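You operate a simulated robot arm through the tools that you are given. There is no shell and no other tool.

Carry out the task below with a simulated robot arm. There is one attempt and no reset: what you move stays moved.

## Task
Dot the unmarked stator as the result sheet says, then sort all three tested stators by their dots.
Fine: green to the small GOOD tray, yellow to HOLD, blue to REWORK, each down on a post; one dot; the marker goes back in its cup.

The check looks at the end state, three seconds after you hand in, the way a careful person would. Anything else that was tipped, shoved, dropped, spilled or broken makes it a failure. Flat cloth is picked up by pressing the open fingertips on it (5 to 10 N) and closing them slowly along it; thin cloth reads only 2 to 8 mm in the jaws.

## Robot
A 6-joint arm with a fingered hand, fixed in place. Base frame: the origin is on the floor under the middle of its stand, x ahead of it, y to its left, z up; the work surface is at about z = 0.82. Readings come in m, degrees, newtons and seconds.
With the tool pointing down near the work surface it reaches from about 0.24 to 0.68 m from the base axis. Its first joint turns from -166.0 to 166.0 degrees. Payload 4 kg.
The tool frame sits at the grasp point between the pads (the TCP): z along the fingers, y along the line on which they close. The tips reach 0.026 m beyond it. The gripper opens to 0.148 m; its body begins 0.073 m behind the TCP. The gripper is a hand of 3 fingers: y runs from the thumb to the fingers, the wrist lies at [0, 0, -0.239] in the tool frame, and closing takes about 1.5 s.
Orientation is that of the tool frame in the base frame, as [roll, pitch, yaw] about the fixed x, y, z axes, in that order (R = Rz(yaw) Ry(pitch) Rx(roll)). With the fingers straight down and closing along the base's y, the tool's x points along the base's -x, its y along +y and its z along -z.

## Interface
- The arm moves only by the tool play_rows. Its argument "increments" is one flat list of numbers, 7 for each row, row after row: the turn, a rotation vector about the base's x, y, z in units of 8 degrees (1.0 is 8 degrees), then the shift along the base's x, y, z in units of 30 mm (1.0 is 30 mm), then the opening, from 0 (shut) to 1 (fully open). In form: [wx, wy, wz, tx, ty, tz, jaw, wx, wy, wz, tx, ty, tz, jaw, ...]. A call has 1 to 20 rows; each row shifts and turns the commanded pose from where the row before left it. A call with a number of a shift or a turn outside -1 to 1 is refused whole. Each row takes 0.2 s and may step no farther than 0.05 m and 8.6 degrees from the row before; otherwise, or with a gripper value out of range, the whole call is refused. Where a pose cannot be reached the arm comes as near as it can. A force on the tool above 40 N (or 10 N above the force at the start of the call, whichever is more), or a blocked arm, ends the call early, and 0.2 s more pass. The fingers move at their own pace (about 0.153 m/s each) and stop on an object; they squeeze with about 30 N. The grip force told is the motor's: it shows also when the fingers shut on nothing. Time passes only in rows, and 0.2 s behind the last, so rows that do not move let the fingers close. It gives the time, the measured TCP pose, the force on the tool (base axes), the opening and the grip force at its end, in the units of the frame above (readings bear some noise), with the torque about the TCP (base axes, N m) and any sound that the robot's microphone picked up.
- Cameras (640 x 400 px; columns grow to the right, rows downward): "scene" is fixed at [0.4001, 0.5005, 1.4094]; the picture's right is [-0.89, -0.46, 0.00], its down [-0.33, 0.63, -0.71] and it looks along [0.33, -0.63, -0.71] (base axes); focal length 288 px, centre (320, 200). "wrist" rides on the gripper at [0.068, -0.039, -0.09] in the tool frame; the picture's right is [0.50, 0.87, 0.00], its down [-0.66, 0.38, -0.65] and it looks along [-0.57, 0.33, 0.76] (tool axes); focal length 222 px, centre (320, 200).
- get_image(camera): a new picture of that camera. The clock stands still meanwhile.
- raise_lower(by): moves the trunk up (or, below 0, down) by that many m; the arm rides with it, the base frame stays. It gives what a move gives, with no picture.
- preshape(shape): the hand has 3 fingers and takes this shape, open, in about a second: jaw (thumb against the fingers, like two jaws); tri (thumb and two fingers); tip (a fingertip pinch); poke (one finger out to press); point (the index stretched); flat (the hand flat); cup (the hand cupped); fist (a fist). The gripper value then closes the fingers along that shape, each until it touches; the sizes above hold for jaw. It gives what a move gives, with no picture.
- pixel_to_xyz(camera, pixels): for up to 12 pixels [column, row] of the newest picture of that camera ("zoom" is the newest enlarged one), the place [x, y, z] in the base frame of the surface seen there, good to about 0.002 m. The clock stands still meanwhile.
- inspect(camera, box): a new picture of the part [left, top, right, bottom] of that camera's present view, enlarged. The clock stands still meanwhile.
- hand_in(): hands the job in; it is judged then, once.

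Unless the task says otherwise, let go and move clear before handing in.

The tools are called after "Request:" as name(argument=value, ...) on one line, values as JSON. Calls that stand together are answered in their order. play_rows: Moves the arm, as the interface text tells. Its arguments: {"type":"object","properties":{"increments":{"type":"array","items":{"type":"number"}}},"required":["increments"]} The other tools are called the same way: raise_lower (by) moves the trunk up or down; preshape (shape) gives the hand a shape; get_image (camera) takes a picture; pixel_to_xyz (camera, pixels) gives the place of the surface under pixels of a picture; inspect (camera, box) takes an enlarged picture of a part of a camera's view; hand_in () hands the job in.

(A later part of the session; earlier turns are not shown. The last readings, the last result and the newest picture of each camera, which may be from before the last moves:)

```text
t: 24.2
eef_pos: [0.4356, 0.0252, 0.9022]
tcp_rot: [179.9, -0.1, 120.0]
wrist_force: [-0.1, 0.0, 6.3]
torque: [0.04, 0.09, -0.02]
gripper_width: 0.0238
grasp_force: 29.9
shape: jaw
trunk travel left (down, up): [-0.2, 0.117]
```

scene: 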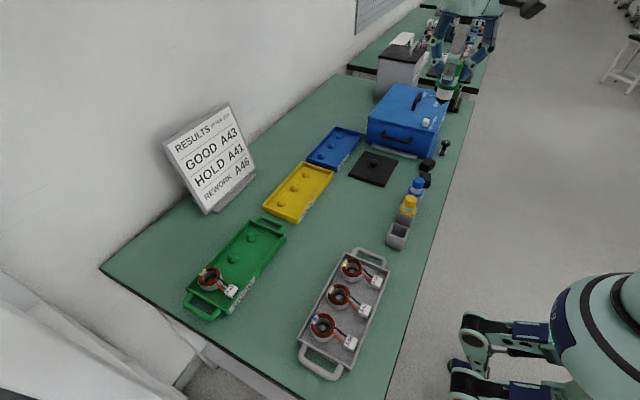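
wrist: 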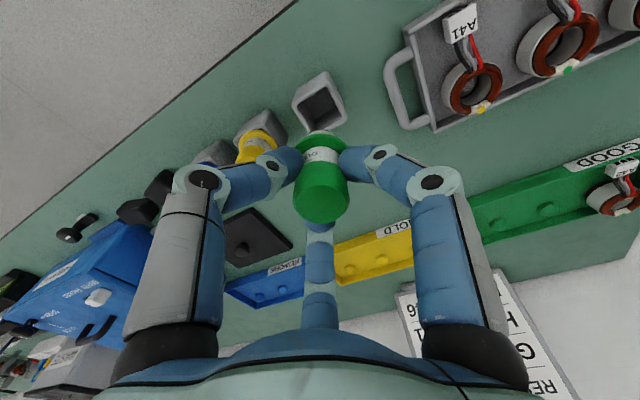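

The marker is seated (6 N upward). I'll open the fingers a little, then to half, and rise clear.

Request:
play_rows(increments=[0, 0, 0, 0, 0, 0.02, 0.15, 0, 0, 0, 0, 0, 0, 0.2, 0, 0, 0, 0, 0, 0, 0.35, 0, 0, 0, 0, 0, 0, 0.5, 0, 0, 0, 0, 0, 0, 0.5, 0, 0, 0, 0, 0, 0.3, 0.5, 0, 0, 0, 0, 0, 0.5, 0.5, 0, 0, 0, 0, 0, 0.8, 0.5, 0, 0, 0, 0, 0, 0.9, 0.5, 0, 0, 0, 0, 0, 0.9, 0.5])

Request:
get_image(camera="wrist")

Request:
inspect(camera="scene", box=[360, 160, 450, 260])

```text
t: 26.4
eef_pos: [0.4357, 0.0261, 1.0031]
tcp_rot: [179.9, 0.1, 120.0]
wrist_force: [-0.4, -0.4, -0.3]
torque: [-0.03, 0.01, 0.0]
gripper_width: 0.0735
grasp_force: 0.1
shape: jaw
trunk travel left (down, up): [-0.2, 0.117]
```

```text
taken
```

wrist: 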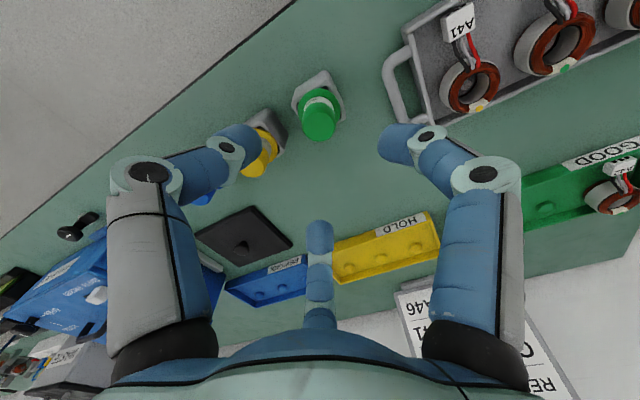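

```text
4.00 times, centred on (405, 210) of scene
```

zoom: 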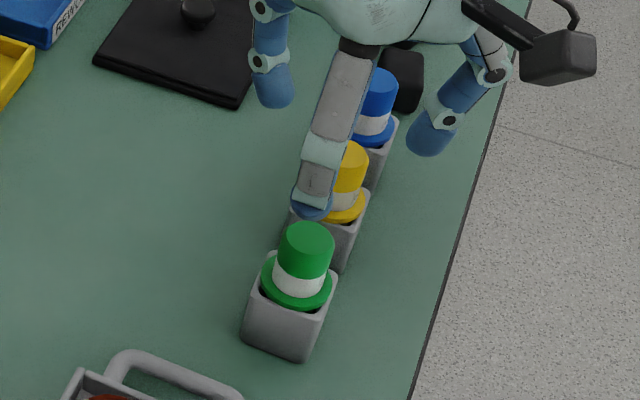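

The green marker stands back in its cup. Next I'll raise the trunk and test how far out the arm reaches with the tool upright over the HOLD tray at a safe height.

Request:
raise_lower(by=0.115)

```text
t: 27.9
eef_pos: [0.4346, 0.0254, 1.1192]
tcp_rot: [-180.0, 0.0, 120.1]
wrist_force: [0.9, -1.0, -0.4]
torque: [0.02, -0.02, -0.02]
gripper_width: 0.0736
grasp_force: 0.1
shape: jaw
trunk travel left (down, up): [-0.315, 0.002]
```

Request:
play_rows(increments=[0, 0, 0, 0.5, 0, -0.2, 0.5, 0, 0, 0, 0.9, 0, -0.4, 0.5, 0, 0, 0, 0.9, 0, -0.4, 0.5, 0, 0, 0, 0.9, 0, -0.4, 0.5, 0, 0, 0, 0.9, 0, -0.4, 0.5, 0, 0, 0, 0.9, 0, -0.5, 0.5, 0, 0, 0, 0.9, 0, -0.5, 0.5, 0, 0, 0, 0.9, 0, -0.5, 0.5, 0, 0, 0, 0.9, 0, -0.5, 0.5, 0, 0, 0, 0.9, 0, -0.5, 0.5, 0, 0, 0, 0.9, 0, -0.5, 0.5, 0, 0, 0, 0.9, 0, -0.4, 0.5, 0, 0, 0, 0.1, 0, 0, 0.5, 0, 0, 0, 0, 0, 0, 0.5])

Request:
get_image(camera="scene")

```text
t: 30.9
eef_pos: [0.7157, 0.0222, 0.9607]
tcp_rot: [179.9, 0.0, 120.1]
wrist_force: [0.0, -1.5, 0.0]
torque: [-0.01, -0.01, -0.01]
gripper_width: 0.0734
grasp_force: 0.1
shape: jaw
out of reach, approached as far as the arm can: row 11, 12, 13
trunk travel left (down, up): [-0.315, 0.002]
```

```text
taken
```

scene: 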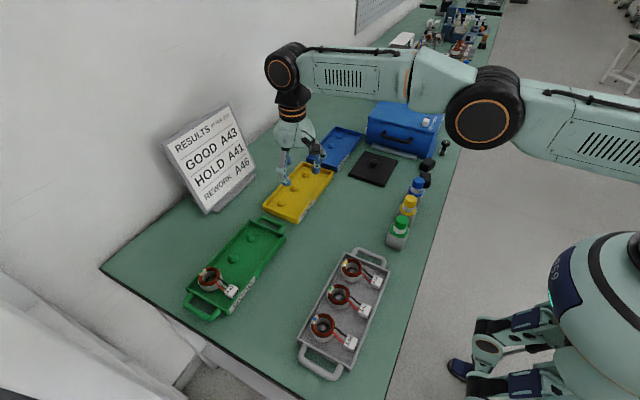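

With the tool straight down it stops at x=0.716, so a tilt is needed. I'll check the arm geometry from the picture.

Request:
pixel_to_xyz(camera="scene", pixels=[[487, 110], [285, 72], [560, 120], [635, 160], [630, 245], [600, 270], [291, 100], [410, 70], [340, 70]])

```text
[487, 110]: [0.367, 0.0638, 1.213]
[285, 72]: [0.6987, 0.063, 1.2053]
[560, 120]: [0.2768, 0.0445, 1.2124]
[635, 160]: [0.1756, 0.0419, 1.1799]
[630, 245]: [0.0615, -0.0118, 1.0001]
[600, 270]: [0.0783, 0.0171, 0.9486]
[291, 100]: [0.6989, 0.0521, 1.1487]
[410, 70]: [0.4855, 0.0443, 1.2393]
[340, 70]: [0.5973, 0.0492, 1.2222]
```

The arm is straight and level there, so its limit at the wrist is r≈0.716. A 20° tilt with the trunk slightly lower is enough for the tray posts. I'll back off towards A46 and check the surroundings (box, board, trays).

Request:
play_rows(increments=[0, 0, 0, -0.6, 0.4, 0.5, 0.5, 0, 0, 0, -0.8, 0.8, 0.5, 0.5, 0, 0, 0, -0.8, 0.9, 0.5, 0.5, 0, 0, 0, -0.8, 0.9, 0.5, 0.5, 0, 0, 0, -0.8, 0.9, 0.5, 0.5, 0, 0, 0, -0.8, 0.9, 0.5, 0.5, 0, 0, 0, -0.8, 0.9, 0.5, 0.5, 0, 0, 0, -0.8, 0.9, 0.3, 0.5, 0, 0, 0, -0.6, 0.9, 0, 0.5, 0, 0, 0, -0.4, 0.9, 0, 0.5, 0, 0, 0, 0, 0.6, 0, 0.5, 0, 0, 0, 0, 0, 0, 0.5])

Request:
raise_lower(by=-0.085)

Request:
get_image(camera="scene")

Request:
get_image(camera="wrist")

```text
t: 33.5
eef_pos: [0.5008, 0.2934, 1.075]
tcp_rot: [180.0, 0.1, 120.1]
wrist_force: [-0.2, -0.6, -0.6]
torque: [0.03, 0.0, 0.01]
gripper_width: 0.0735
grasp_force: 0.1
shape: jaw
trunk travel left (down, up): [-0.315, 0.002]
```

```text
t: 34.7
eef_pos: [0.5006, 0.2926, 0.9896]
tcp_rot: [-179.9, 0.0, 119.9]
wrist_force: [-0.1, 0.2, -0.1]
torque: [0.0, 0.01, 0.01]
gripper_width: 0.0735
grasp_force: 0.1
shape: jaw
trunk travel left (down, up): [-0.23, 0.087]
```

```text
taken
```

scene: 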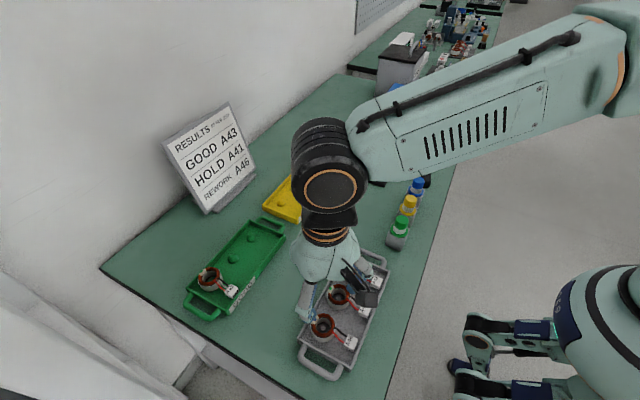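

```text
taken
```

wrist: 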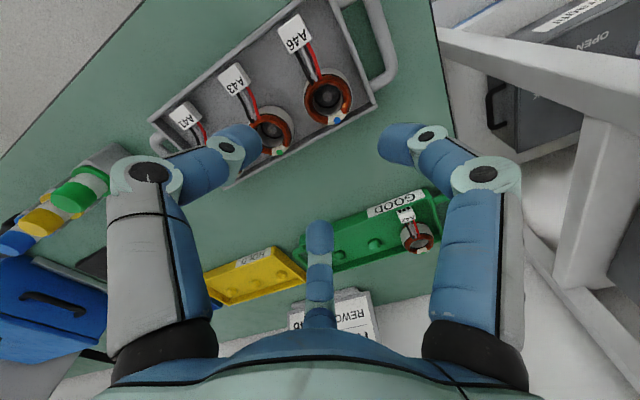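

I'm at (0.5006,0.2926,0.99) near A46. I'll measure A46's post and ring from the wrist view, as well as the destination posts from the scene.

Request:
inspect(camera="wrist", box=[280, 50, 380, 150])

Request:
pixel_to_xyz(camera="wrist", pixels=[[327, 99], [337, 120], [328, 75], [308, 95], [347, 97], [295, 35], [375, 245], [342, 255]])

Request:
pixel_to_xyz(camera="scene", pixels=[[250, 236], [233, 257], [262, 222], [284, 232], [222, 205], [243, 190], [230, 170]])

```text
4.00 times, centred on (330, 100) of wrist
```

zoom: 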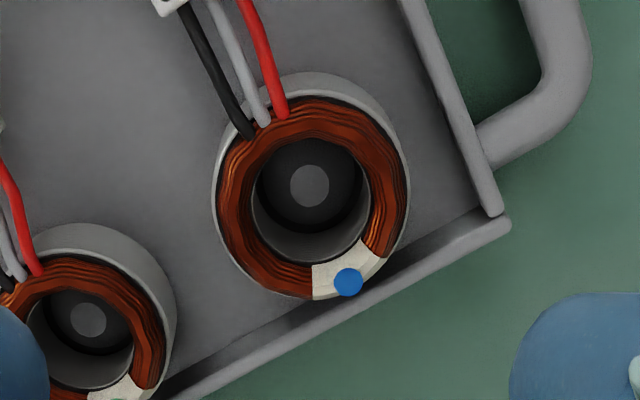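

```text
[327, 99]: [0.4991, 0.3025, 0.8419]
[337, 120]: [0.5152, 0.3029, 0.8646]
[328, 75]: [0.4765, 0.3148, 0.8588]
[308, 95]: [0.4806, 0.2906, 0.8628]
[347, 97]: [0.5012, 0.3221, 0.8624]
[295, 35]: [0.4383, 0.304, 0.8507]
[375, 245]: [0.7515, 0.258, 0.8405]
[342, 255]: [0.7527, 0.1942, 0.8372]
```

```text
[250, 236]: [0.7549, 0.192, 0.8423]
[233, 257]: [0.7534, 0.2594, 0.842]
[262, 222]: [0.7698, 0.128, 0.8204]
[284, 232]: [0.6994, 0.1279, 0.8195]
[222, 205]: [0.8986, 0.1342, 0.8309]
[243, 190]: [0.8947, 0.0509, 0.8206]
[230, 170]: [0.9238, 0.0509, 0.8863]
```

Request:
pixel_to_xyz(camera="wrist", pixels=[[327.2, 96.5], [306.5, 100], [350, 97.5], [326, 76.5], [332, 122], [309, 112], [347, 110], [303.5, 96], [353, 98]])

Request:
inspect(camera="scene", box=[300, 300, 360, 360])

Request:
pixel_to_xyz(camera="zoom", pixels=[[250, 195], [320, 200], [260, 250], [200, 250], [380, 330]])

```text
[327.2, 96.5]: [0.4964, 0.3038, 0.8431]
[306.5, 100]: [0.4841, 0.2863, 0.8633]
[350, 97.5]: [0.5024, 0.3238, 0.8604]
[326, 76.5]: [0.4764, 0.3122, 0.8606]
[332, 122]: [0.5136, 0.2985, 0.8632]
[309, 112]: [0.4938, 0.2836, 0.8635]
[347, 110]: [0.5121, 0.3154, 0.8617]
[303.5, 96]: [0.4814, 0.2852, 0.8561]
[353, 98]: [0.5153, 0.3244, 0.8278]
```

```text
6.67 times, centred on (330, 330) of scene
```

zoom: 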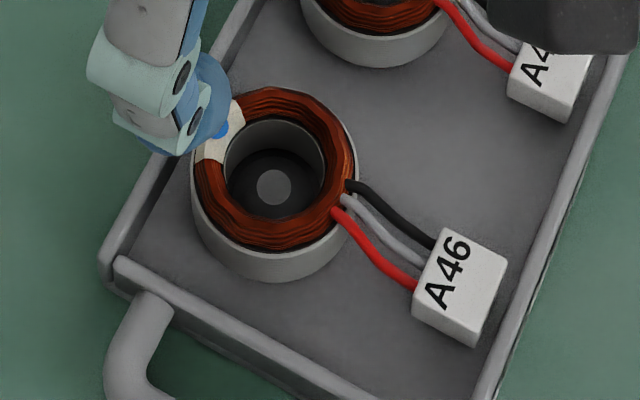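

```text
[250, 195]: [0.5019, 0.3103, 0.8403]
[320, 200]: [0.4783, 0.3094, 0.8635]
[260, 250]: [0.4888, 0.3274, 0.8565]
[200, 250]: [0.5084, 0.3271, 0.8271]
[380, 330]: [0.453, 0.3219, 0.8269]
```

A46's axis is at (0.4955,0.304), tray floor z≈0.827, shell top 0.856. I'll tilt the hand 16° (wrist toward the base) and hover over A46.

Request:
play_rows(increments=[0, -0.5, 0, -0.1, 0.1, 0, 0.5, 0, -0.5, 0, -0.1, 0.1, -0.2, 0.5, 0, -0.5, 0, -0.1, 0.1, -0.4, 0.5, 0, -0.5, 0, -0.05, 0.08, -0.5, 0.5, 0, 0, 0, 0, 0, -0.5, 0.5, 0, 0, 0, 0, 0, -0.3, 0.5, 0, 0, 0, 0, 0, 0, 0.5])

Request:
get_image(camera="wrist")

Request:
inspect(camera="scene", box=[260, 250, 390, 380])

```text
t: 36.3
eef_pos: [0.491, 0.305, 0.9332]
tcp_rot: [166.0, 7.9, 119.1]
wrist_force: [0.7, 0.0, 0.0]
torque: [-0.01, 0.02, -0.03]
gripper_width: 0.0734
grasp_force: 0.1
shape: jaw
trunk travel left (down, up): [-0.23, 0.087]
```

```text
taken
```

wrist: 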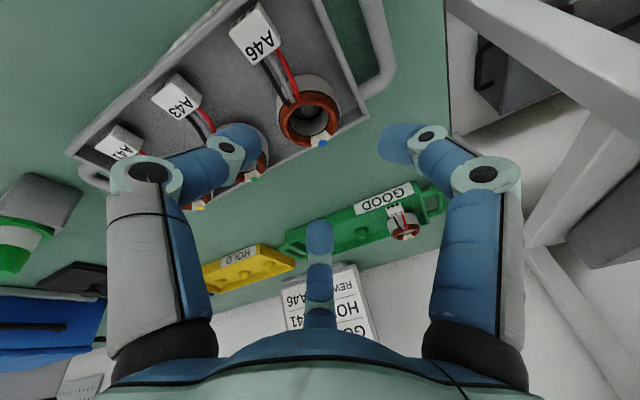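

```text
3.08 times, centred on (325, 315) of scene
```

zoom: 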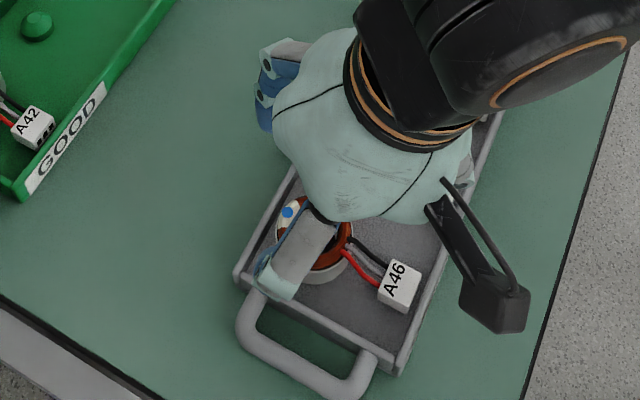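

The lean is right (wrist toward the base), and the TCP is at (0.491,0.305). I'll descend to z≈0.875 first and check the clearance of the outer finger from the tray end wall.

Request:
play_rows(increments=[0, 0, 0, 0, 0, -0.4, 0.47, 0, 0, 0, 0, 0, -0.4, 0.47, 0, 0, 0, 0, 0, -0.4, 0.47, 0, 0, 0, 0, 0, -0.4, 0.47, 0, 0, 0, 0, 0, -0.3, 0.47, 0, 0, 0, 0, 0, 0, 0.47])

Request:
get_image(camera="wrist")

Request:
inspect(camera="scene", box=[280, 290, 370, 380])

```text
t: 37.7
eef_pos: [0.4902, 0.306, 0.8744]
tcp_rot: [166.0, 7.8, 118.9]
wrist_force: [-0.8, -0.4, 0.3]
torque: [-0.01, -0.01, 0.01]
gripper_width: 0.07
grasp_force: 0.0
shape: jaw
trunk travel left (down, up): [-0.23, 0.087]
```

```text
taken
```

wrist: 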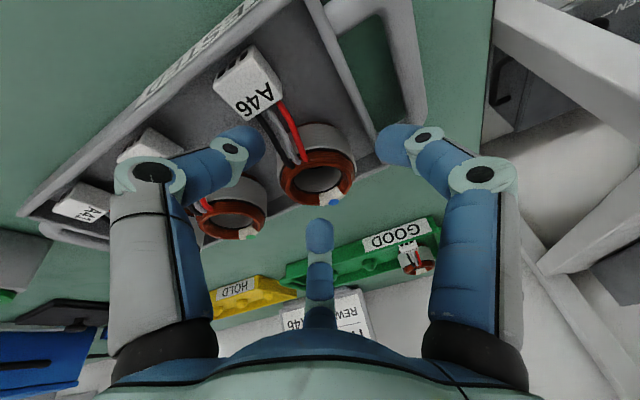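

```text
4.44 times, centred on (325, 335) of scene
```

zoom: 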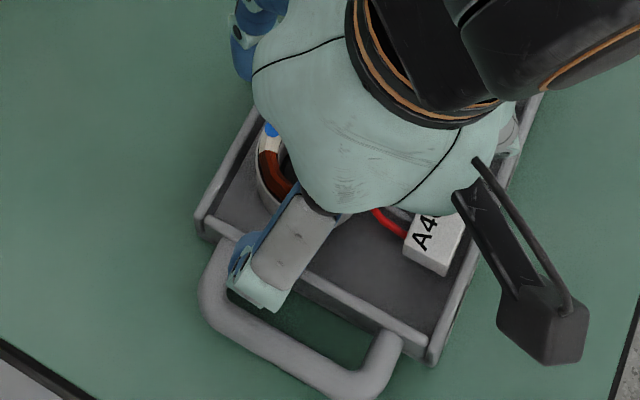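

There's clearance all round; the fingertip seen at (390,145) is just above the end wall. I'll go down the last 5 mm and close gently.

Request:
play_rows(increments=[0, 0, 0, 0, -0.03, -0.1, 0.47, 0, 0, 0, 0, 0, -0.08, 0.47, 0, 0, 0, 0, 0, 0, 0.42, 0, 0, 0, 0, 0, 0, 0.38, 0, 0, 0, 0, 0, 0, 0.34, 0, 0, 0, 0, 0, 0, 0.3, 0, 0, 0, 0, 0, 0, 0.26, 0, 0, 0, 0, 0, 0, 0.2, 0, 0, 0, 0, 0, 0, 0.1, 0, 0, 0, 0, 0, 0, 0.1])

Request:
get_image(camera="wrist")

Request:
inspect(camera="scene", box=[280, 290, 370, 380])

```text
t: 39.9
eef_pos: [0.4901, 0.3045, 0.8697]
tcp_rot: [166.0, 8.0, 119.0]
wrist_force: [-1.1, 2.9, -0.5]
torque: [0.09, 0.06, -0.08]
gripper_width: 0.0464
grasp_force: 30.6
shape: jaw
trunk travel left (down, up): [-0.23, 0.087]
```

```text
taken
```

wrist: 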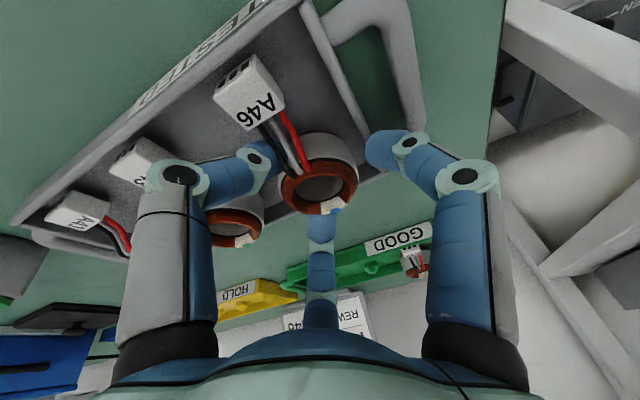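

```text
4.44 times, centred on (325, 335) of scene
```

zoom: 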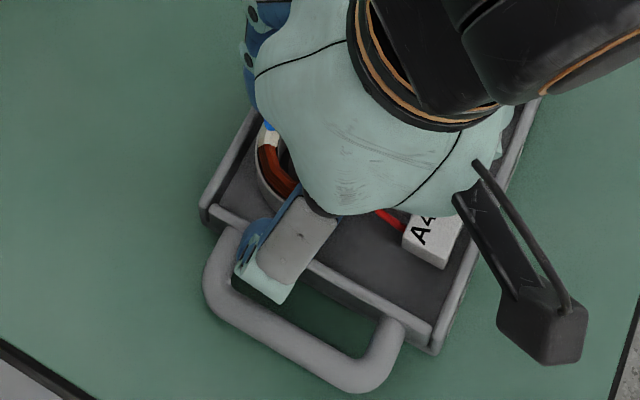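

The stator is gripped (46 mm, 30 N), but the tray corner looks slightly moved between pictures. I'll measure the tray corners before lifting.

Request:
pixel_to_xyz(camera="zoom", pixels=[[204, 215], [436, 350], [360, 388], [210, 295], [232, 208], [435, 325], [400, 340], [330, 275]])

Request:
get_image(camera="scene")

```text
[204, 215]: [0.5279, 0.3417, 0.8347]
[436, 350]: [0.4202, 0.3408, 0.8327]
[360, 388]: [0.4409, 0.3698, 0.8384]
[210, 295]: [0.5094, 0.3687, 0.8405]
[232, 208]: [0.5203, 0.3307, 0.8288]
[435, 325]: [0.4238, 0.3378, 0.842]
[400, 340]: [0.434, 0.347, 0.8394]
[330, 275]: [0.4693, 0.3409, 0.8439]
```

```text
taken
```

scene: 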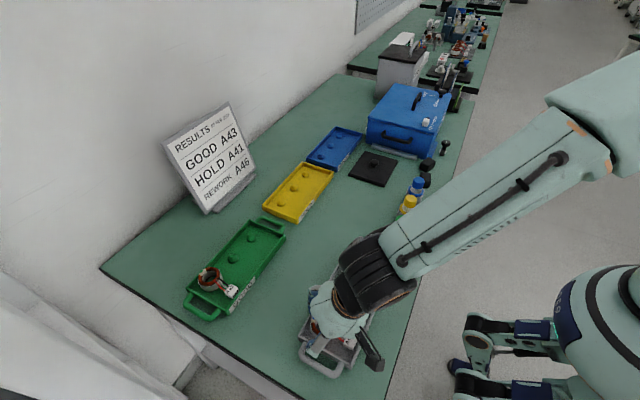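

Request:
inspect(camera="scene", box=[290, 240, 410, 390])

```text
2.67 times, centred on (350, 315) of scene
```

zoom: 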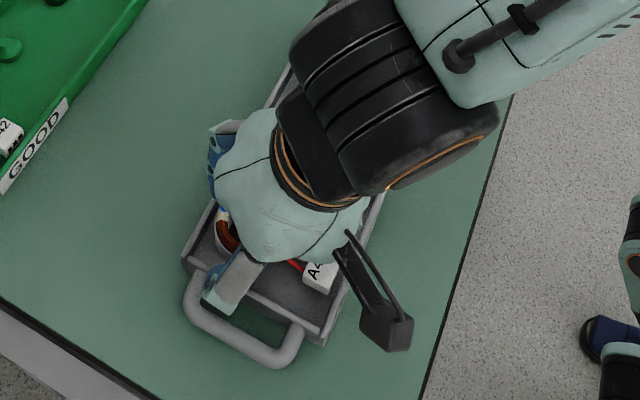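

The tray was nudged about (+3, −5) mm while the fingers centred on the stator. Since the stator still sits on its post in my grip, I'll gently draw it (and the tray) back by that amount before lifting.

Request:
play_rows(increments=[0, 0, 0, -0.02, 0.05, 0, 0.1, 0, 0, 0, -0.02, 0.05, 0, 0.1, 0, 0, 0, -0.02, 0.04, 0, 0.1, 0, 0, 0, -0.02, 0.04, 0, 0.1, 0, 0, 0, 0, 0, 0, 0.1])

Request:
inspect(camera="scene", box=[290, 240, 410, 390])

```text
t: 41.1
eef_pos: [0.4881, 0.309, 0.8706]
tcp_rot: [166.0, 7.8, 118.9]
wrist_force: [0.4, -2.0, 3.0]
torque: [0.04, -0.03, 0.0]
gripper_width: 0.0464
grasp_force: 29.7
shape: jaw
trunk travel left (down, up): [-0.23, 0.087]
```

```text
2.67 times, centred on (350, 315) of scene
```

zoom: 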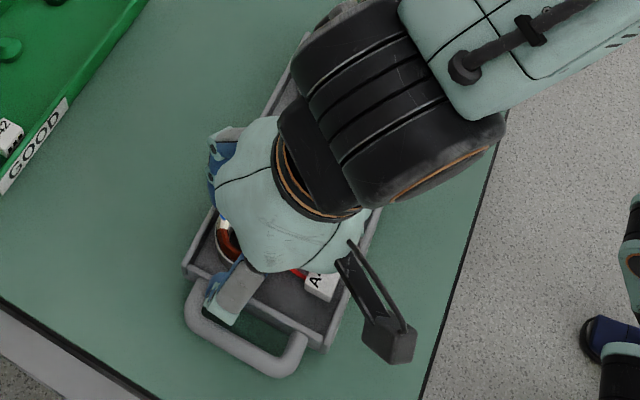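

The tray is back at its original pixels (corners (184,268), (324,350)). Now I'll lift A46 slowly.

Request:
play_rows(increments=[0, 0, 0, 0, 0, 0.08, 0.1, 0, 0, 0, 0, 0, 0.1, 0.1, 0, 0, 0, 0, 0, 0.15, 0.1, 0, 0, 0, 0, 0, 0.2, 0.1, 0, 0, 0, 0, 0, 0.25, 0.1, 0, 0, 0, 0, 0, 0.3, 0.1, 0, 0, 0, 0, 0, 0, 0.1])

Request:
inspect(camera="wrist", box=[180, 40, 440, 260])

Request:
inspect(camera="scene", box=[290, 240, 410, 390])

```text
t: 42.7
eef_pos: [0.4879, 0.3088, 0.9032]
tcp_rot: [166.1, 7.9, 119.0]
wrist_force: [0.0, 0.8, -1.1]
torque: [0.0, 0.01, -0.03]
gripper_width: 0.0444
grasp_force: 30.3
shape: jaw
trunk travel left (down, up): [-0.23, 0.087]
```

```text
1.82 times, centred on (310, 150) of wrist
```

zoom: 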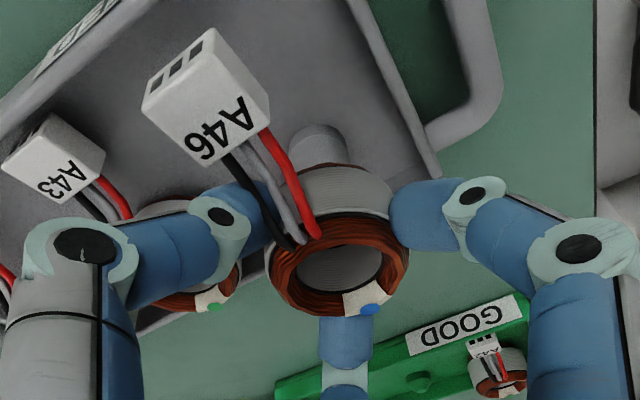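

```text
2.67 times, centred on (350, 315) of scene
```

zoom: 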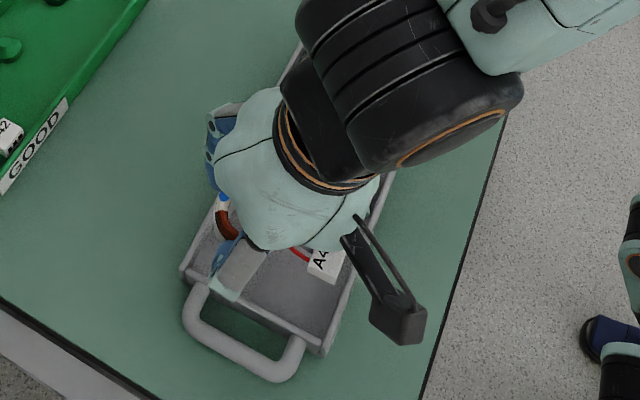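

A46 is off its post. I'll measure ring points to check that it is still upright in the grip and where its centre lies relative to the TCP.

Request:
inspect(camera="wrist", box=[270, 110, 370, 220])

```text
3.64 times, centred on (320, 165) of wrist
```

zoom: 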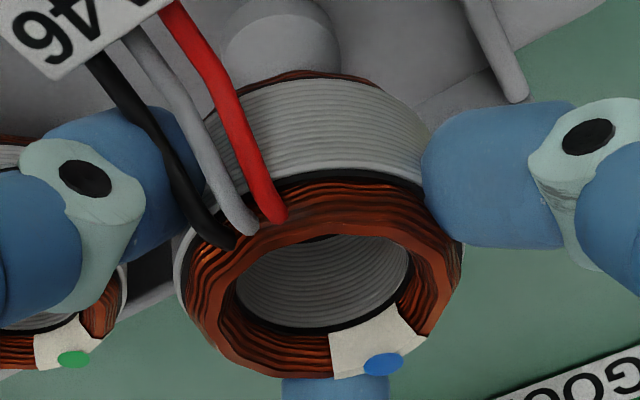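

Request:
pixel_to_xyz(camera="zoom", pixels=[[205, 290], [440, 270], [330, 215], [300, 360], [225, 330], [420, 310], [250, 240], [400, 215], [360, 345], [340, 85], [230, 120], [410, 120]])

```text
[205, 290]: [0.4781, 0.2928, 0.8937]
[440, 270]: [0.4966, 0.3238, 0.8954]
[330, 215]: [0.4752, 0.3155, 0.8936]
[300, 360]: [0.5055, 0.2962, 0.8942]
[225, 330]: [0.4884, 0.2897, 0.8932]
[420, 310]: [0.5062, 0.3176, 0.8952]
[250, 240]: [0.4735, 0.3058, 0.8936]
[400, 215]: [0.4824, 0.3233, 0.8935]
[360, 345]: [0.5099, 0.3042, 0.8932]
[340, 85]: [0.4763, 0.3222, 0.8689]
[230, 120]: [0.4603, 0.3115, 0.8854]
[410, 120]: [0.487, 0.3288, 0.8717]
```

The ring top is level (z 0.893–0.895 all round), so A46 is upright; its centre is at TCP + (0.004, −0.003). Now I'll measure the REWORK and HOLD tray posts accurately.

Request:
inspect(camera="scene", box=[295, 115, 375, 180])

Request:
pixel_to_xyz(camera="zoom", pixels=[[194, 253], [290, 164], [378, 84], [200, 256], [296, 167], [384, 87]])

```text
6.15 times, centred on (335, 148) of scene
```

zoom: 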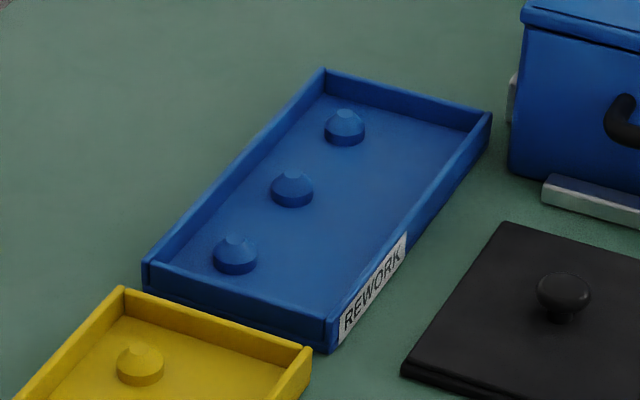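

```text
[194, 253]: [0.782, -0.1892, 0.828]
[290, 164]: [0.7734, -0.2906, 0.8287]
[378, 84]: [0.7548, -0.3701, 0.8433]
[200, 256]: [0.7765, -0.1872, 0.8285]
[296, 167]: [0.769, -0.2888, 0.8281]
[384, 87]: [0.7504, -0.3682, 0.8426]
```

Request:
pixel_to_xyz(camera="zoom", pixels=[[236, 241], [292, 175], [344, 116], [236, 268], [330, 322], [148, 266], [322, 72], [488, 116], [140, 350], [300, 290], [410, 220], [225, 180]])

Request:
inspect(camera="scene", box=[260, 155, 340, 225])

```text
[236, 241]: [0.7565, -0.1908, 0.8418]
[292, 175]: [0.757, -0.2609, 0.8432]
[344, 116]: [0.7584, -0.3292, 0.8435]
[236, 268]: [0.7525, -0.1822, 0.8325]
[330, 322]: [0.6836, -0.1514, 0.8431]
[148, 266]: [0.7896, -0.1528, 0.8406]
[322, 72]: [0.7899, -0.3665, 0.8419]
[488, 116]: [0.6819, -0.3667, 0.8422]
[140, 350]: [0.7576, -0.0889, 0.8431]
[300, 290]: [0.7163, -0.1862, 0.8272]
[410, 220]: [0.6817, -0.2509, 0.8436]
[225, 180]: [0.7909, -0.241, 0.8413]
```

```text
5.71 times, centred on (300, 190) of scene
```

zoom: 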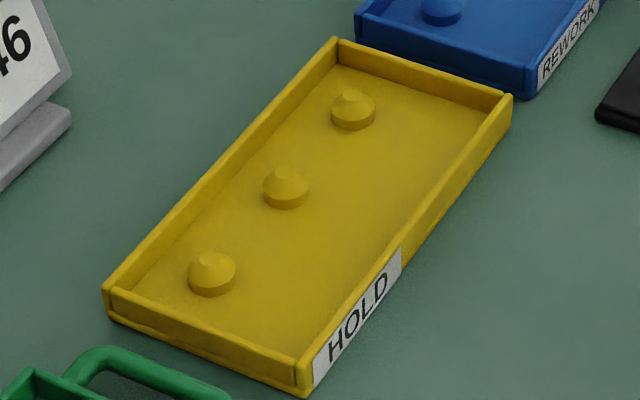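

REWORK's nearest post is at (0.7565,−0.190) with wall tops at 0.842. I'll raise A46 and carry it there (TCP target about (0.753,−0.187)).

Request:
play_rows(increments=[0, 0, 0, 0, 0, 0.4, 0.1, 0, 0, 0, 0, 0, 0.5, 0.1, 0, 0, 0, 0, 0, 0.5, 0.1, 0, 0, 0, 0.2, -0.4, 0.3, 0.1, 0, 0, 0, 0.4, -0.8, 0, 0.1, 0, 0, 0, 0.45, -0.85, 0, 0.1, 0, 0, 0, 0.45, -0.85, 0, 0.1, 0, 0, 0, 0.45, -0.85, 0, 0.1, 0, 0, 0, 0.45, -0.85, 0, 0.1, 0, 0, 0, 0.45, -0.85, 0, 0.1, 0, 0, 0, 0.45, -0.85, 0, 0.1, 0, 0, 0, 0.45, -0.85, 0, 0.1, 0, 0, 0, 0.45, -0.85, 0, 0.1, 0, 0, 0, 0.45, -0.85, 0, 0.1, 0, 0, 0, 0.45, -0.85, -0.1, 0.1, 0, 0, 0, 0.45, -0.85, -0.1, 0.1, 0, 0, 0, 0.45, -0.85, -0.1, 0.1, 0, 0, 0, 0.45, -0.85, -0.1, 0.1, 0, 0, 0, 0.45, -0.85, -0.1, 0.1, 0, 0, 0, 0.3, -0.6, -0.1, 0.1])

Request:
get_image(camera="wrist")

Request:
get_image(camera="scene")

```text
t: 46.9
eef_pos: [0.7029, -0.1018, 0.9348]
tcp_rot: [166.0, 7.9, 119.0]
wrist_force: [-0.1, -0.8, -2.3]
torque: [0.0, -0.01, 0.01]
gripper_width: 0.044
grasp_force: 29.6
shape: jaw
trunk travel left (down, up): [-0.23, 0.087]
```

```text
taken
```

wrist: 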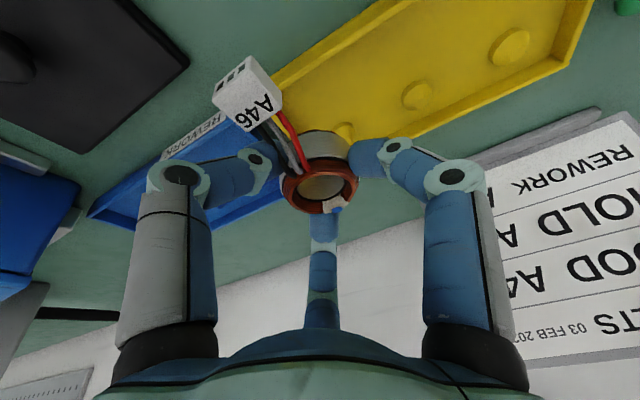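

```text
taken
```

scene: 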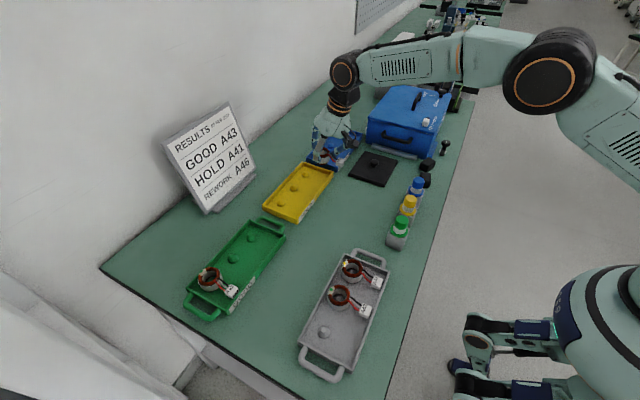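

A46 travelled safely, and the source tray and markers are unchanged. I'll move on to above the REWORK post.

Request:
play_rows(increments=[0, 0, 0, 0.3, -0.5, 0, 0.1, 0, 0, 0, 0.4, -0.7, -0.1, 0.1, 0, 0, 0, 0.4, -0.7, -0.1, 0.1, 0, 0, 0, 0.35, -0.6, 0, 0.1, 0, 0, 0, 0.22, -0.34, 0, 0.1, 0, 0, 0, 0, 0, 0, 0.1, 0, 0, 0, 0, 0, 0, 0.1])

Request:
get_image(camera="wrist")

Request:
inspect(camera="scene", box=[290, 100, 390, 190])

```text
t: 48.5
eef_pos: [0.729, -0.1826, 0.9269]
tcp_rot: [166.1, 7.9, 119.0]
wrist_force: [0.3, 0.4, -1.8]
torque: [-0.01, -0.03, 0.04]
gripper_width: 0.0442
grasp_force: 30.0
shape: jaw
out of reach, approached as far as the arm can: row 4, 5
trunk travel left (down, up): [-0.23, 0.087]
```

```text
taken
```

wrist: 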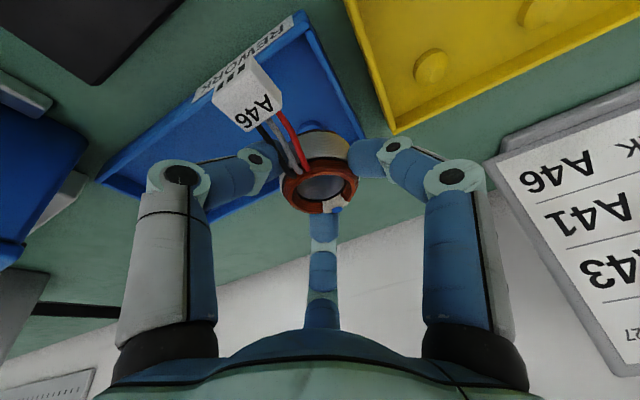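

```text
4.44 times, centred on (340, 145) of scene
```

zoom: 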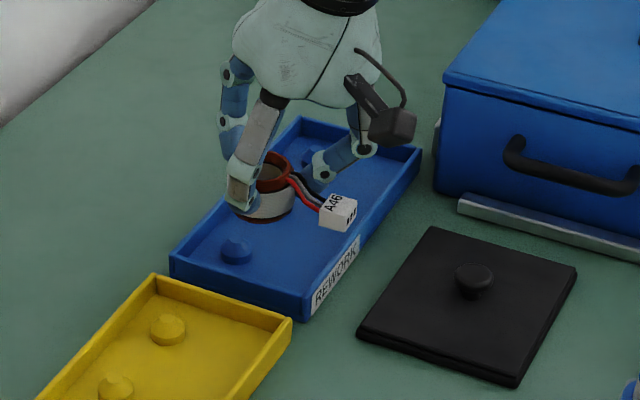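

The arm stopped short at x=0.729 (out of reach by 2–3 cm with this tilt). I'll check the arm posture to see what limits it.

Request:
get_image(camera="scene")

Request:
pixel_to_xyz(camera="scene", pixels=[[548, 80], [600, 110], [630, 140], [500, 55], [440, 60], [400, 65], [360, 70], [345, 72], [340, 100], [630, 245]])

```text
taken
```

scene: 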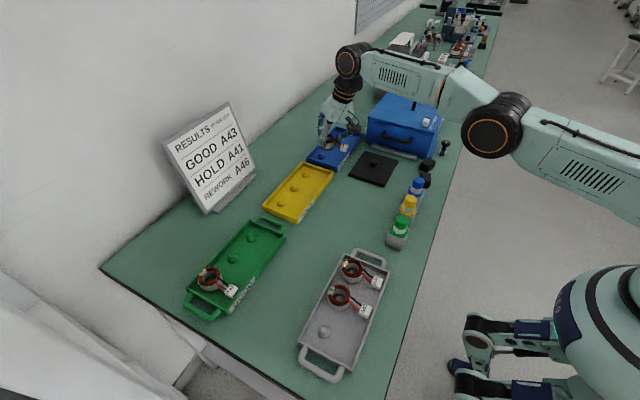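

```text
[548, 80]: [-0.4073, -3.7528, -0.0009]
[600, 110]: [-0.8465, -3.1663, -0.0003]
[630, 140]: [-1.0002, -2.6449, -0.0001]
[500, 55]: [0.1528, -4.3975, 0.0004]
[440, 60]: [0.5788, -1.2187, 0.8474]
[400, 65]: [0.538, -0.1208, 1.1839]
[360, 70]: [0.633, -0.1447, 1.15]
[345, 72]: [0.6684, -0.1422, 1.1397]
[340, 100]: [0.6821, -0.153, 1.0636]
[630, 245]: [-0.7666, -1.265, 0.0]
```

Request:
pixel_to_xyz(camera="scene", pixels=[[493, 133], [560, 150], [620, 180], [450, 95], [420, 78], [380, 68], [349, 62], [600, 285], [632, 200]])

```text
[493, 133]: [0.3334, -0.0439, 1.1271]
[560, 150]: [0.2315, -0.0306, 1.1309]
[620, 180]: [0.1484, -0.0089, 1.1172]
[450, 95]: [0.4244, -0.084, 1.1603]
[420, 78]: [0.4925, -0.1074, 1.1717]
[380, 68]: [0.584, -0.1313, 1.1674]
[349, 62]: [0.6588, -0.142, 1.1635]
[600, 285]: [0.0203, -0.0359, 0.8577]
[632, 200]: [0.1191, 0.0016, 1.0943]
```

The arm is essentially straight and level here. I'll test whether a different trunk height gains reach: raise the trunk by 0.05 m, then bring the hand back down and outward.

Request:
raise_lower(by=0.05)

Request:
play_rows(increments=[0, 0, 0, 0, 0, -0.5, 0.1, 0, 0, 0, 0, 0, -0.5, 0.1, 0, 0, 0, 0, 0, -0.5, 0.1, 0, 0, 0, 0.3, 0, 0, 0.1, 0, 0, 0, 0.3, 0, 0, 0.1, 0, 0, 0, 0.3, -0.1, 0, 0.1, 0, 0, 0, 0, 0, 0, 0.1])

```text
t: 49.4
eef_pos: [0.725, -0.1822, 0.9767]
tcp_rot: [166.1, 7.9, 119.1]
wrist_force: [0.4, -0.4, -2.6]
torque: [0.03, -0.02, 0.0]
gripper_width: 0.0444
grasp_force: 29.3
shape: jaw
trunk travel left (down, up): [-0.28, 0.037]
```

```text
t: 51.0
eef_pos: [0.743, -0.1832, 0.9314]
tcp_rot: [166.1, 7.8, 119.0]
wrist_force: [0.0, 0.1, -2.1]
torque: [0.05, -0.03, -0.01]
gripper_width: 0.0443
grasp_force: 30.1
shape: jaw
out of reach, approached as far as the arm can: row 5, 6
trunk travel left (down, up): [-0.28, 0.037]
```

Raising the trunk helps (reach grew to 0.743). I'll raise it nearly fully and approach again at a lower hover height.

Request:
raise_lower(by=0.036)

Request:
play_rows(increments=[0, 0, 0, 0, 0, -0.4, 0.1, 0, 0, 0, 0, 0, -0.5, 0.1, 0, 0, 0, 0, 0, -0.5, 0.1, 0, 0, 0, 0.1, -0.05, -0.4, 0.1, 0, 0, 0, 0.1, -0.05, 0, 0.1, 0, 0, 0, 0.1, -0.02, 0, 0.1, 0, 0, 0, 0, 0, 0, 0.1])

Request:
inspect(camera="scene", box=[290, 100, 390, 190])

Request:
get_image(camera="wrist")

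```text
t: 51.8
eef_pos: [0.7397, -0.1822, 0.9689]
tcp_rot: [165.9, 8.0, 118.9]
wrist_force: [-0.3, 0.1, -0.9]
torque: [-0.01, -0.02, 0.01]
gripper_width: 0.044
grasp_force: 29.9
shape: jaw
trunk travel left (down, up): [-0.316, 0.001]
```

```text
t: 53.4
eef_pos: [0.7506, -0.1851, 0.9119]
tcp_rot: [166.0, 7.9, 119.0]
wrist_force: [-0.1, -0.3, -0.4]
torque: [0.02, 0.0, -0.01]
gripper_width: 0.0439
grasp_force: 30.2
shape: jaw
trunk travel left (down, up): [-0.316, 0.001]
```

```text
4.44 times, centred on (340, 145) of scene
```

zoom: 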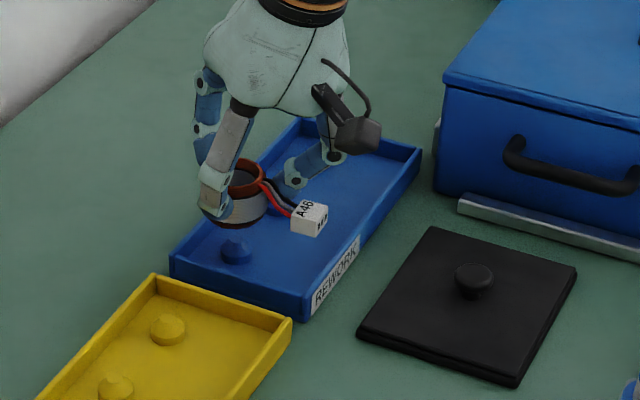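

```text
taken
```

wrist: 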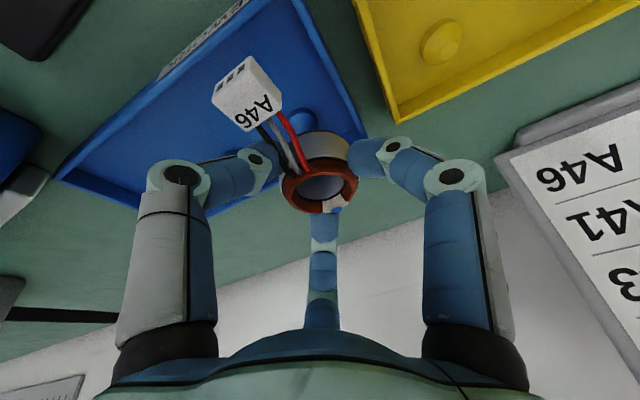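

Now within reach at (0.7506,−0.1851,0.912). I'll measure the ring centre and the post from the same wrist zoom.

Request:
inspect(camera="wrist", box=[260, 90, 380, 220])

Request:
pixel_to_xyz(camera="wrist", pixels=[[288, 190], [352, 184], [305, 172], [332, 171], [300, 206], [333, 205], [346, 198], [290, 181], [302, 112], [300, 110]])

```text
3.08 times, centred on (320, 155) of wrist
```

zoom: 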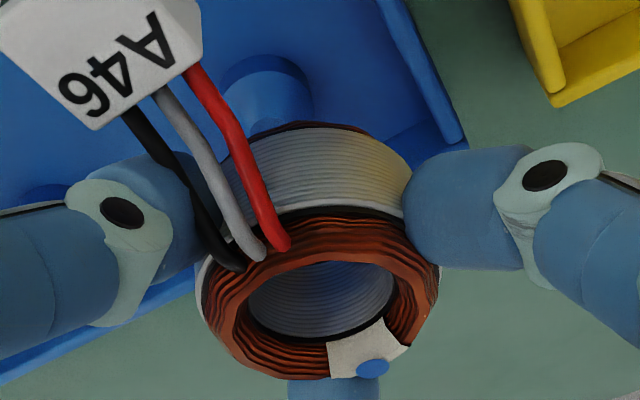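

```text
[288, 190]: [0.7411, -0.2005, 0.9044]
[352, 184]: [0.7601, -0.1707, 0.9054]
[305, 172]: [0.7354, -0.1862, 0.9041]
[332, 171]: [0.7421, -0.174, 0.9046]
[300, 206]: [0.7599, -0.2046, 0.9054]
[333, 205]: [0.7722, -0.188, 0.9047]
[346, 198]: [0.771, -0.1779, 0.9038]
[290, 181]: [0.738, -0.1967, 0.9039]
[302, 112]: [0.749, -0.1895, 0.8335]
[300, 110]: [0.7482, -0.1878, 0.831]
```

The ring centre is at (0.754,−0.1875) and the post at (0.7565,−0.190). I'll shift by 2.5 mm each way and lower to just above the floor.

Request:
play_rows(increments=[0, 0, 0, 0.08, -0.08, 0, 0.1, 0, 0, 0, 0, 0, -0.15, 0.1, 0, 0, 0, 0, 0, -0.2, 0.1, 0, 0, 0, 0, 0, -0.2, 0.1, 0, 0, 0, 0, 0, -0.2, 0.1, 0, 0, 0, 0, 0, -0.15, 0.1, 0, 0, 0, 0, 0, -0.15, 0.1, 0, 0, 0, 0, 0, 0, 0.1])

Request:
inspect(camera="scene", box=[290, 100, 390, 190])

Request:
inspect(camera="wrist", box=[200, 50, 440, 250])

```text
t: 55.2
eef_pos: [0.7528, -0.1874, 0.8818]
tcp_rot: [166.0, 8.0, 118.9]
wrist_force: [-0.3, -0.3, -0.6]
torque: [0.01, -0.03, 0.0]
gripper_width: 0.0441
grasp_force: 29.8
shape: jaw
trunk travel left (down, up): [-0.316, 0.001]
```

```text
4.44 times, centred on (340, 145) of scene
```

zoom: 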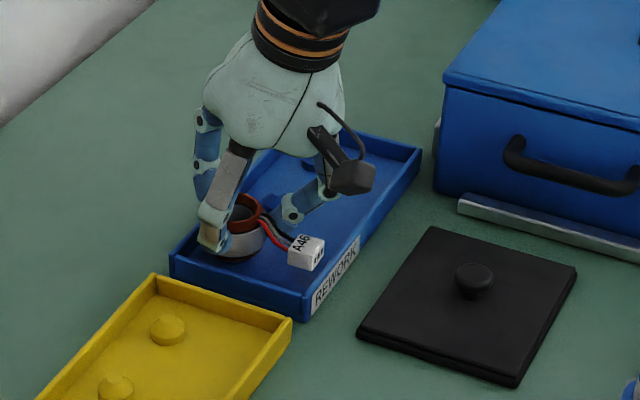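

```text
2.00 times, centred on (320, 150) of wrist
```

zoom: 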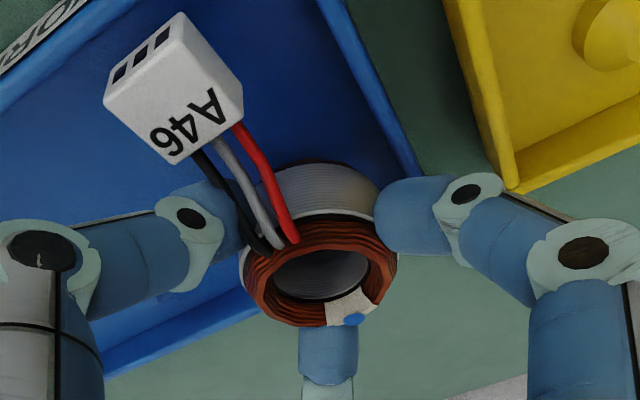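

No contact force yet, and the stator's lower edge is already below the post's top, so it is threading. I'll go on down in small steps until it seats.

Request:
play_rows(increments=[0, 0, 0, 0, 0, -0.08, 0.1, 0, 0, 0, 0, 0, -0.07, 0.1, 0, 0, 0, 0, 0, -0.05, 0.1, 0, 0, 0, 0, 0, 0, 0.1])

```text
t: 56.2
eef_pos: [0.7525, -0.1887, 0.8748]
tcp_rot: [166.1, 7.9, 119.0]
wrist_force: [0.3, -0.6, -2.5]
torque: [-0.03, -0.01, -0.01]
gripper_width: 0.0442
grasp_force: 30.5
shape: jaw
trunk travel left (down, up): [-0.316, 0.001]
```

Request:
play_rows(increments=[0, 0, 0, 0, 0, -0.04, 0.1, 0, 0, 0, 0, 0, -0.03, 0.1, 0, 0, 0, 0, 0, 0, 0.1])

Request:
inspect(camera="wrist", box=[260, 90, 380, 220])

Request:
inspect(camera="scene", box=[300, 120, 360, 180])

```text
t: 57.0
eef_pos: [0.7523, -0.1876, 0.8737]
tcp_rot: [166.1, 8.0, 119.0]
wrist_force: [-0.3, -1.1, -1.0]
torque: [-0.01, -0.03, -0.02]
gripper_width: 0.0438
grasp_force: 30.1
shape: jaw
trunk travel left (down, up): [-0.316, 0.001]
```

```text
3.08 times, centred on (320, 155) of wrist
```

zoom: 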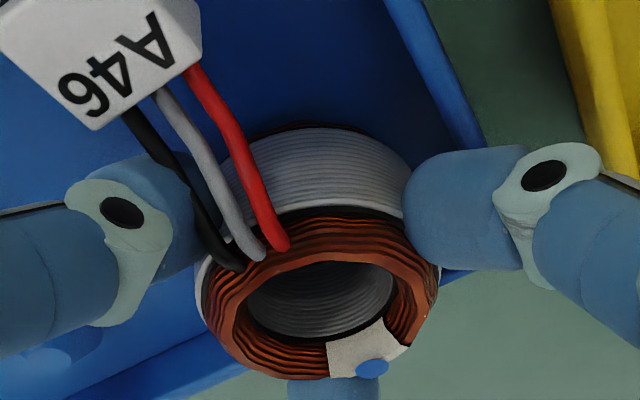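

```text
6.67 times, centred on (330, 150) of scene
```

zoom: 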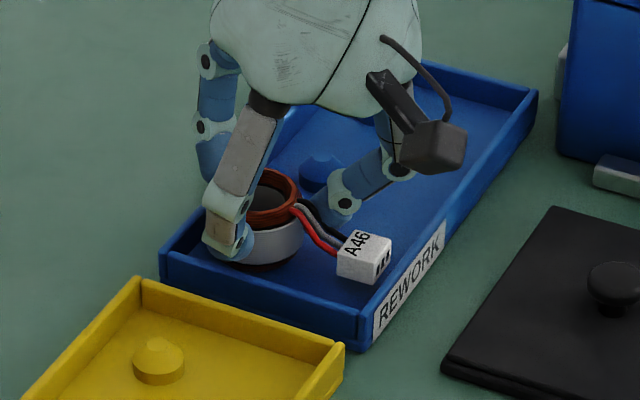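

Request:
pixel_to_xyz(camera="wrist", pixels=[[288, 190], [352, 184], [305, 172], [333, 205], [346, 198], [290, 181]])

Request:
play_rows(increments=[0, 0, 0, 0, 0, -0.03, 0.1, 0, 0, 0, 0, 0, -0.03, 0.1, 0, 0, 0, 0, 0, -0.02, 0.1, 0, 0, 0, 0, 0, 0, 0.1])

```text
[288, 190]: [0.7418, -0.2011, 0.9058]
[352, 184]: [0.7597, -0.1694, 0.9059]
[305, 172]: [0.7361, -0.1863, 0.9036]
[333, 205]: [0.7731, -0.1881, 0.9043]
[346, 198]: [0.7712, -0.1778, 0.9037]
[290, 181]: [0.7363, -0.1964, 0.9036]
```

```text
t: 58.0
eef_pos: [0.7531, -0.1884, 0.8707]
tcp_rot: [166.0, 7.9, 119.0]
wrist_force: [0.2, -1.3, -1.2]
torque: [-0.05, -0.01, -0.01]
gripper_width: 0.044
grasp_force: 30.0
shape: jaw
trunk travel left (down, up): [-0.316, 0.001]
```

Request:
get_image(camera="wrist")

Request:
pixel_to_xyz(camera="wrist", pixels=[[288, 190], [352, 184], [305, 172], [333, 205], [346, 198], [290, 181], [320, 135]])

```text
taken
```

wrist: 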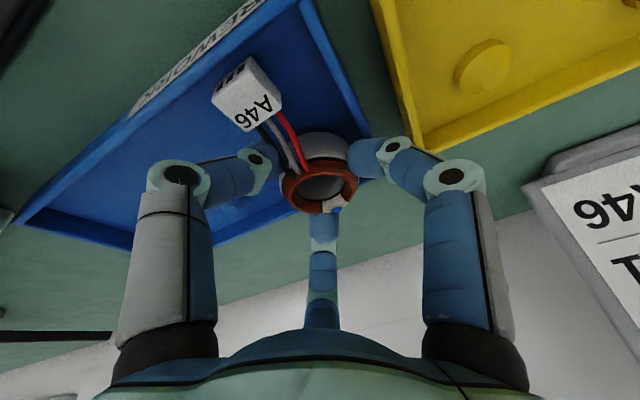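

```text
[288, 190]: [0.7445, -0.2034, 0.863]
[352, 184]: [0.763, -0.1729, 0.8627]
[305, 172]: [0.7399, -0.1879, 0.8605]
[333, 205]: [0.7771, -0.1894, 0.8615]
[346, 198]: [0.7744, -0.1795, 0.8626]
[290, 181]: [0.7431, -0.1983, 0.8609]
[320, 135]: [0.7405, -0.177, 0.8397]
```

The ring top is now at z≈0.862 with the centre at (0.758,−0.1895), matching the seated height. I'll go one more millimetre to feel contact, then release.

Request:
play_rows(increments=[0, 0, 0, 0, 0, -0.03, 0.1, 0, 0, 0, 0, 0, -0.03, 0.1, 0, 0, 0, 0, 0, 0, 0.1])

```text
t: 58.8
eef_pos: [0.7531, -0.1883, 0.8709]
tcp_rot: [166.1, 7.9, 119.0]
wrist_force: [0.9, -0.6, 3.9]
torque: [-0.01, -0.01, 0.04]
gripper_width: 0.044
grasp_force: 29.6
shape: jaw
trunk travel left (down, up): [-0.316, 0.001]
```

It is seated with about 4 N. I'll open gently and rise straight up.

Request:
play_rows(increments=[0, 0, 0, 0, 0, 0.03, 0.3, 0, 0, 0, 0, 0, 0, 0.36, 0, 0, 0, 0, 0, 0, 0.42, 0, 0, 0, 0, 0, 0, 0.44, 0, 0, 0, 0, 0, 0, 0.44])

Request:
inspect(camera="wrist", box=[200, 50, 440, 250])

Request:
inspect(camera="scene", box=[290, 100, 390, 190])

```text
t: 60.0
eef_pos: [0.7536, -0.1872, 0.8701]
tcp_rot: [166.0, 7.9, 119.0]
wrist_force: [-0.6, -0.6, 0.4]
torque: [-0.01, -0.02, -0.01]
gripper_width: 0.0647
grasp_force: 0.1
shape: jaw
trunk travel left (down, up): [-0.316, 0.001]
```

```text
2.00 times, centred on (320, 150) of wrist
```

zoom: 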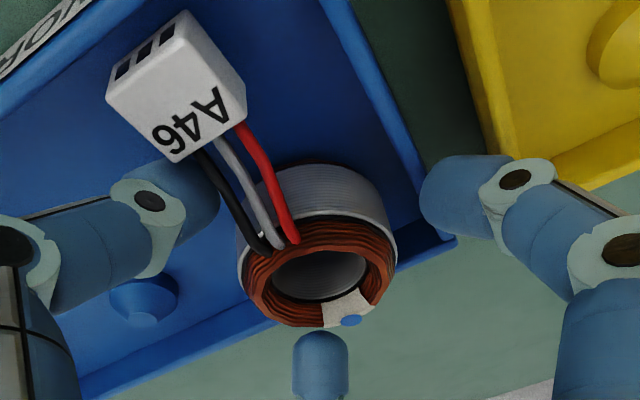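

```text
4.44 times, centred on (340, 145) of scene
```

zoom: 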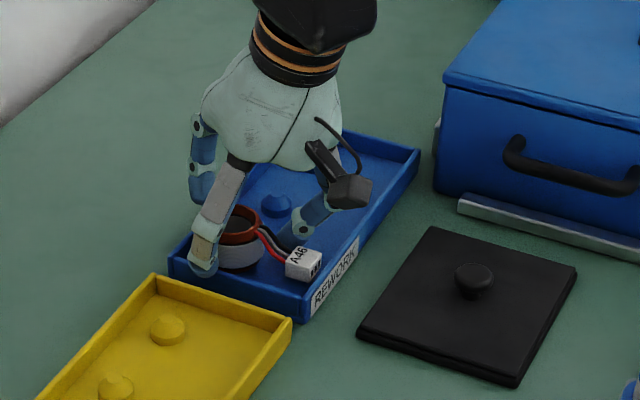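

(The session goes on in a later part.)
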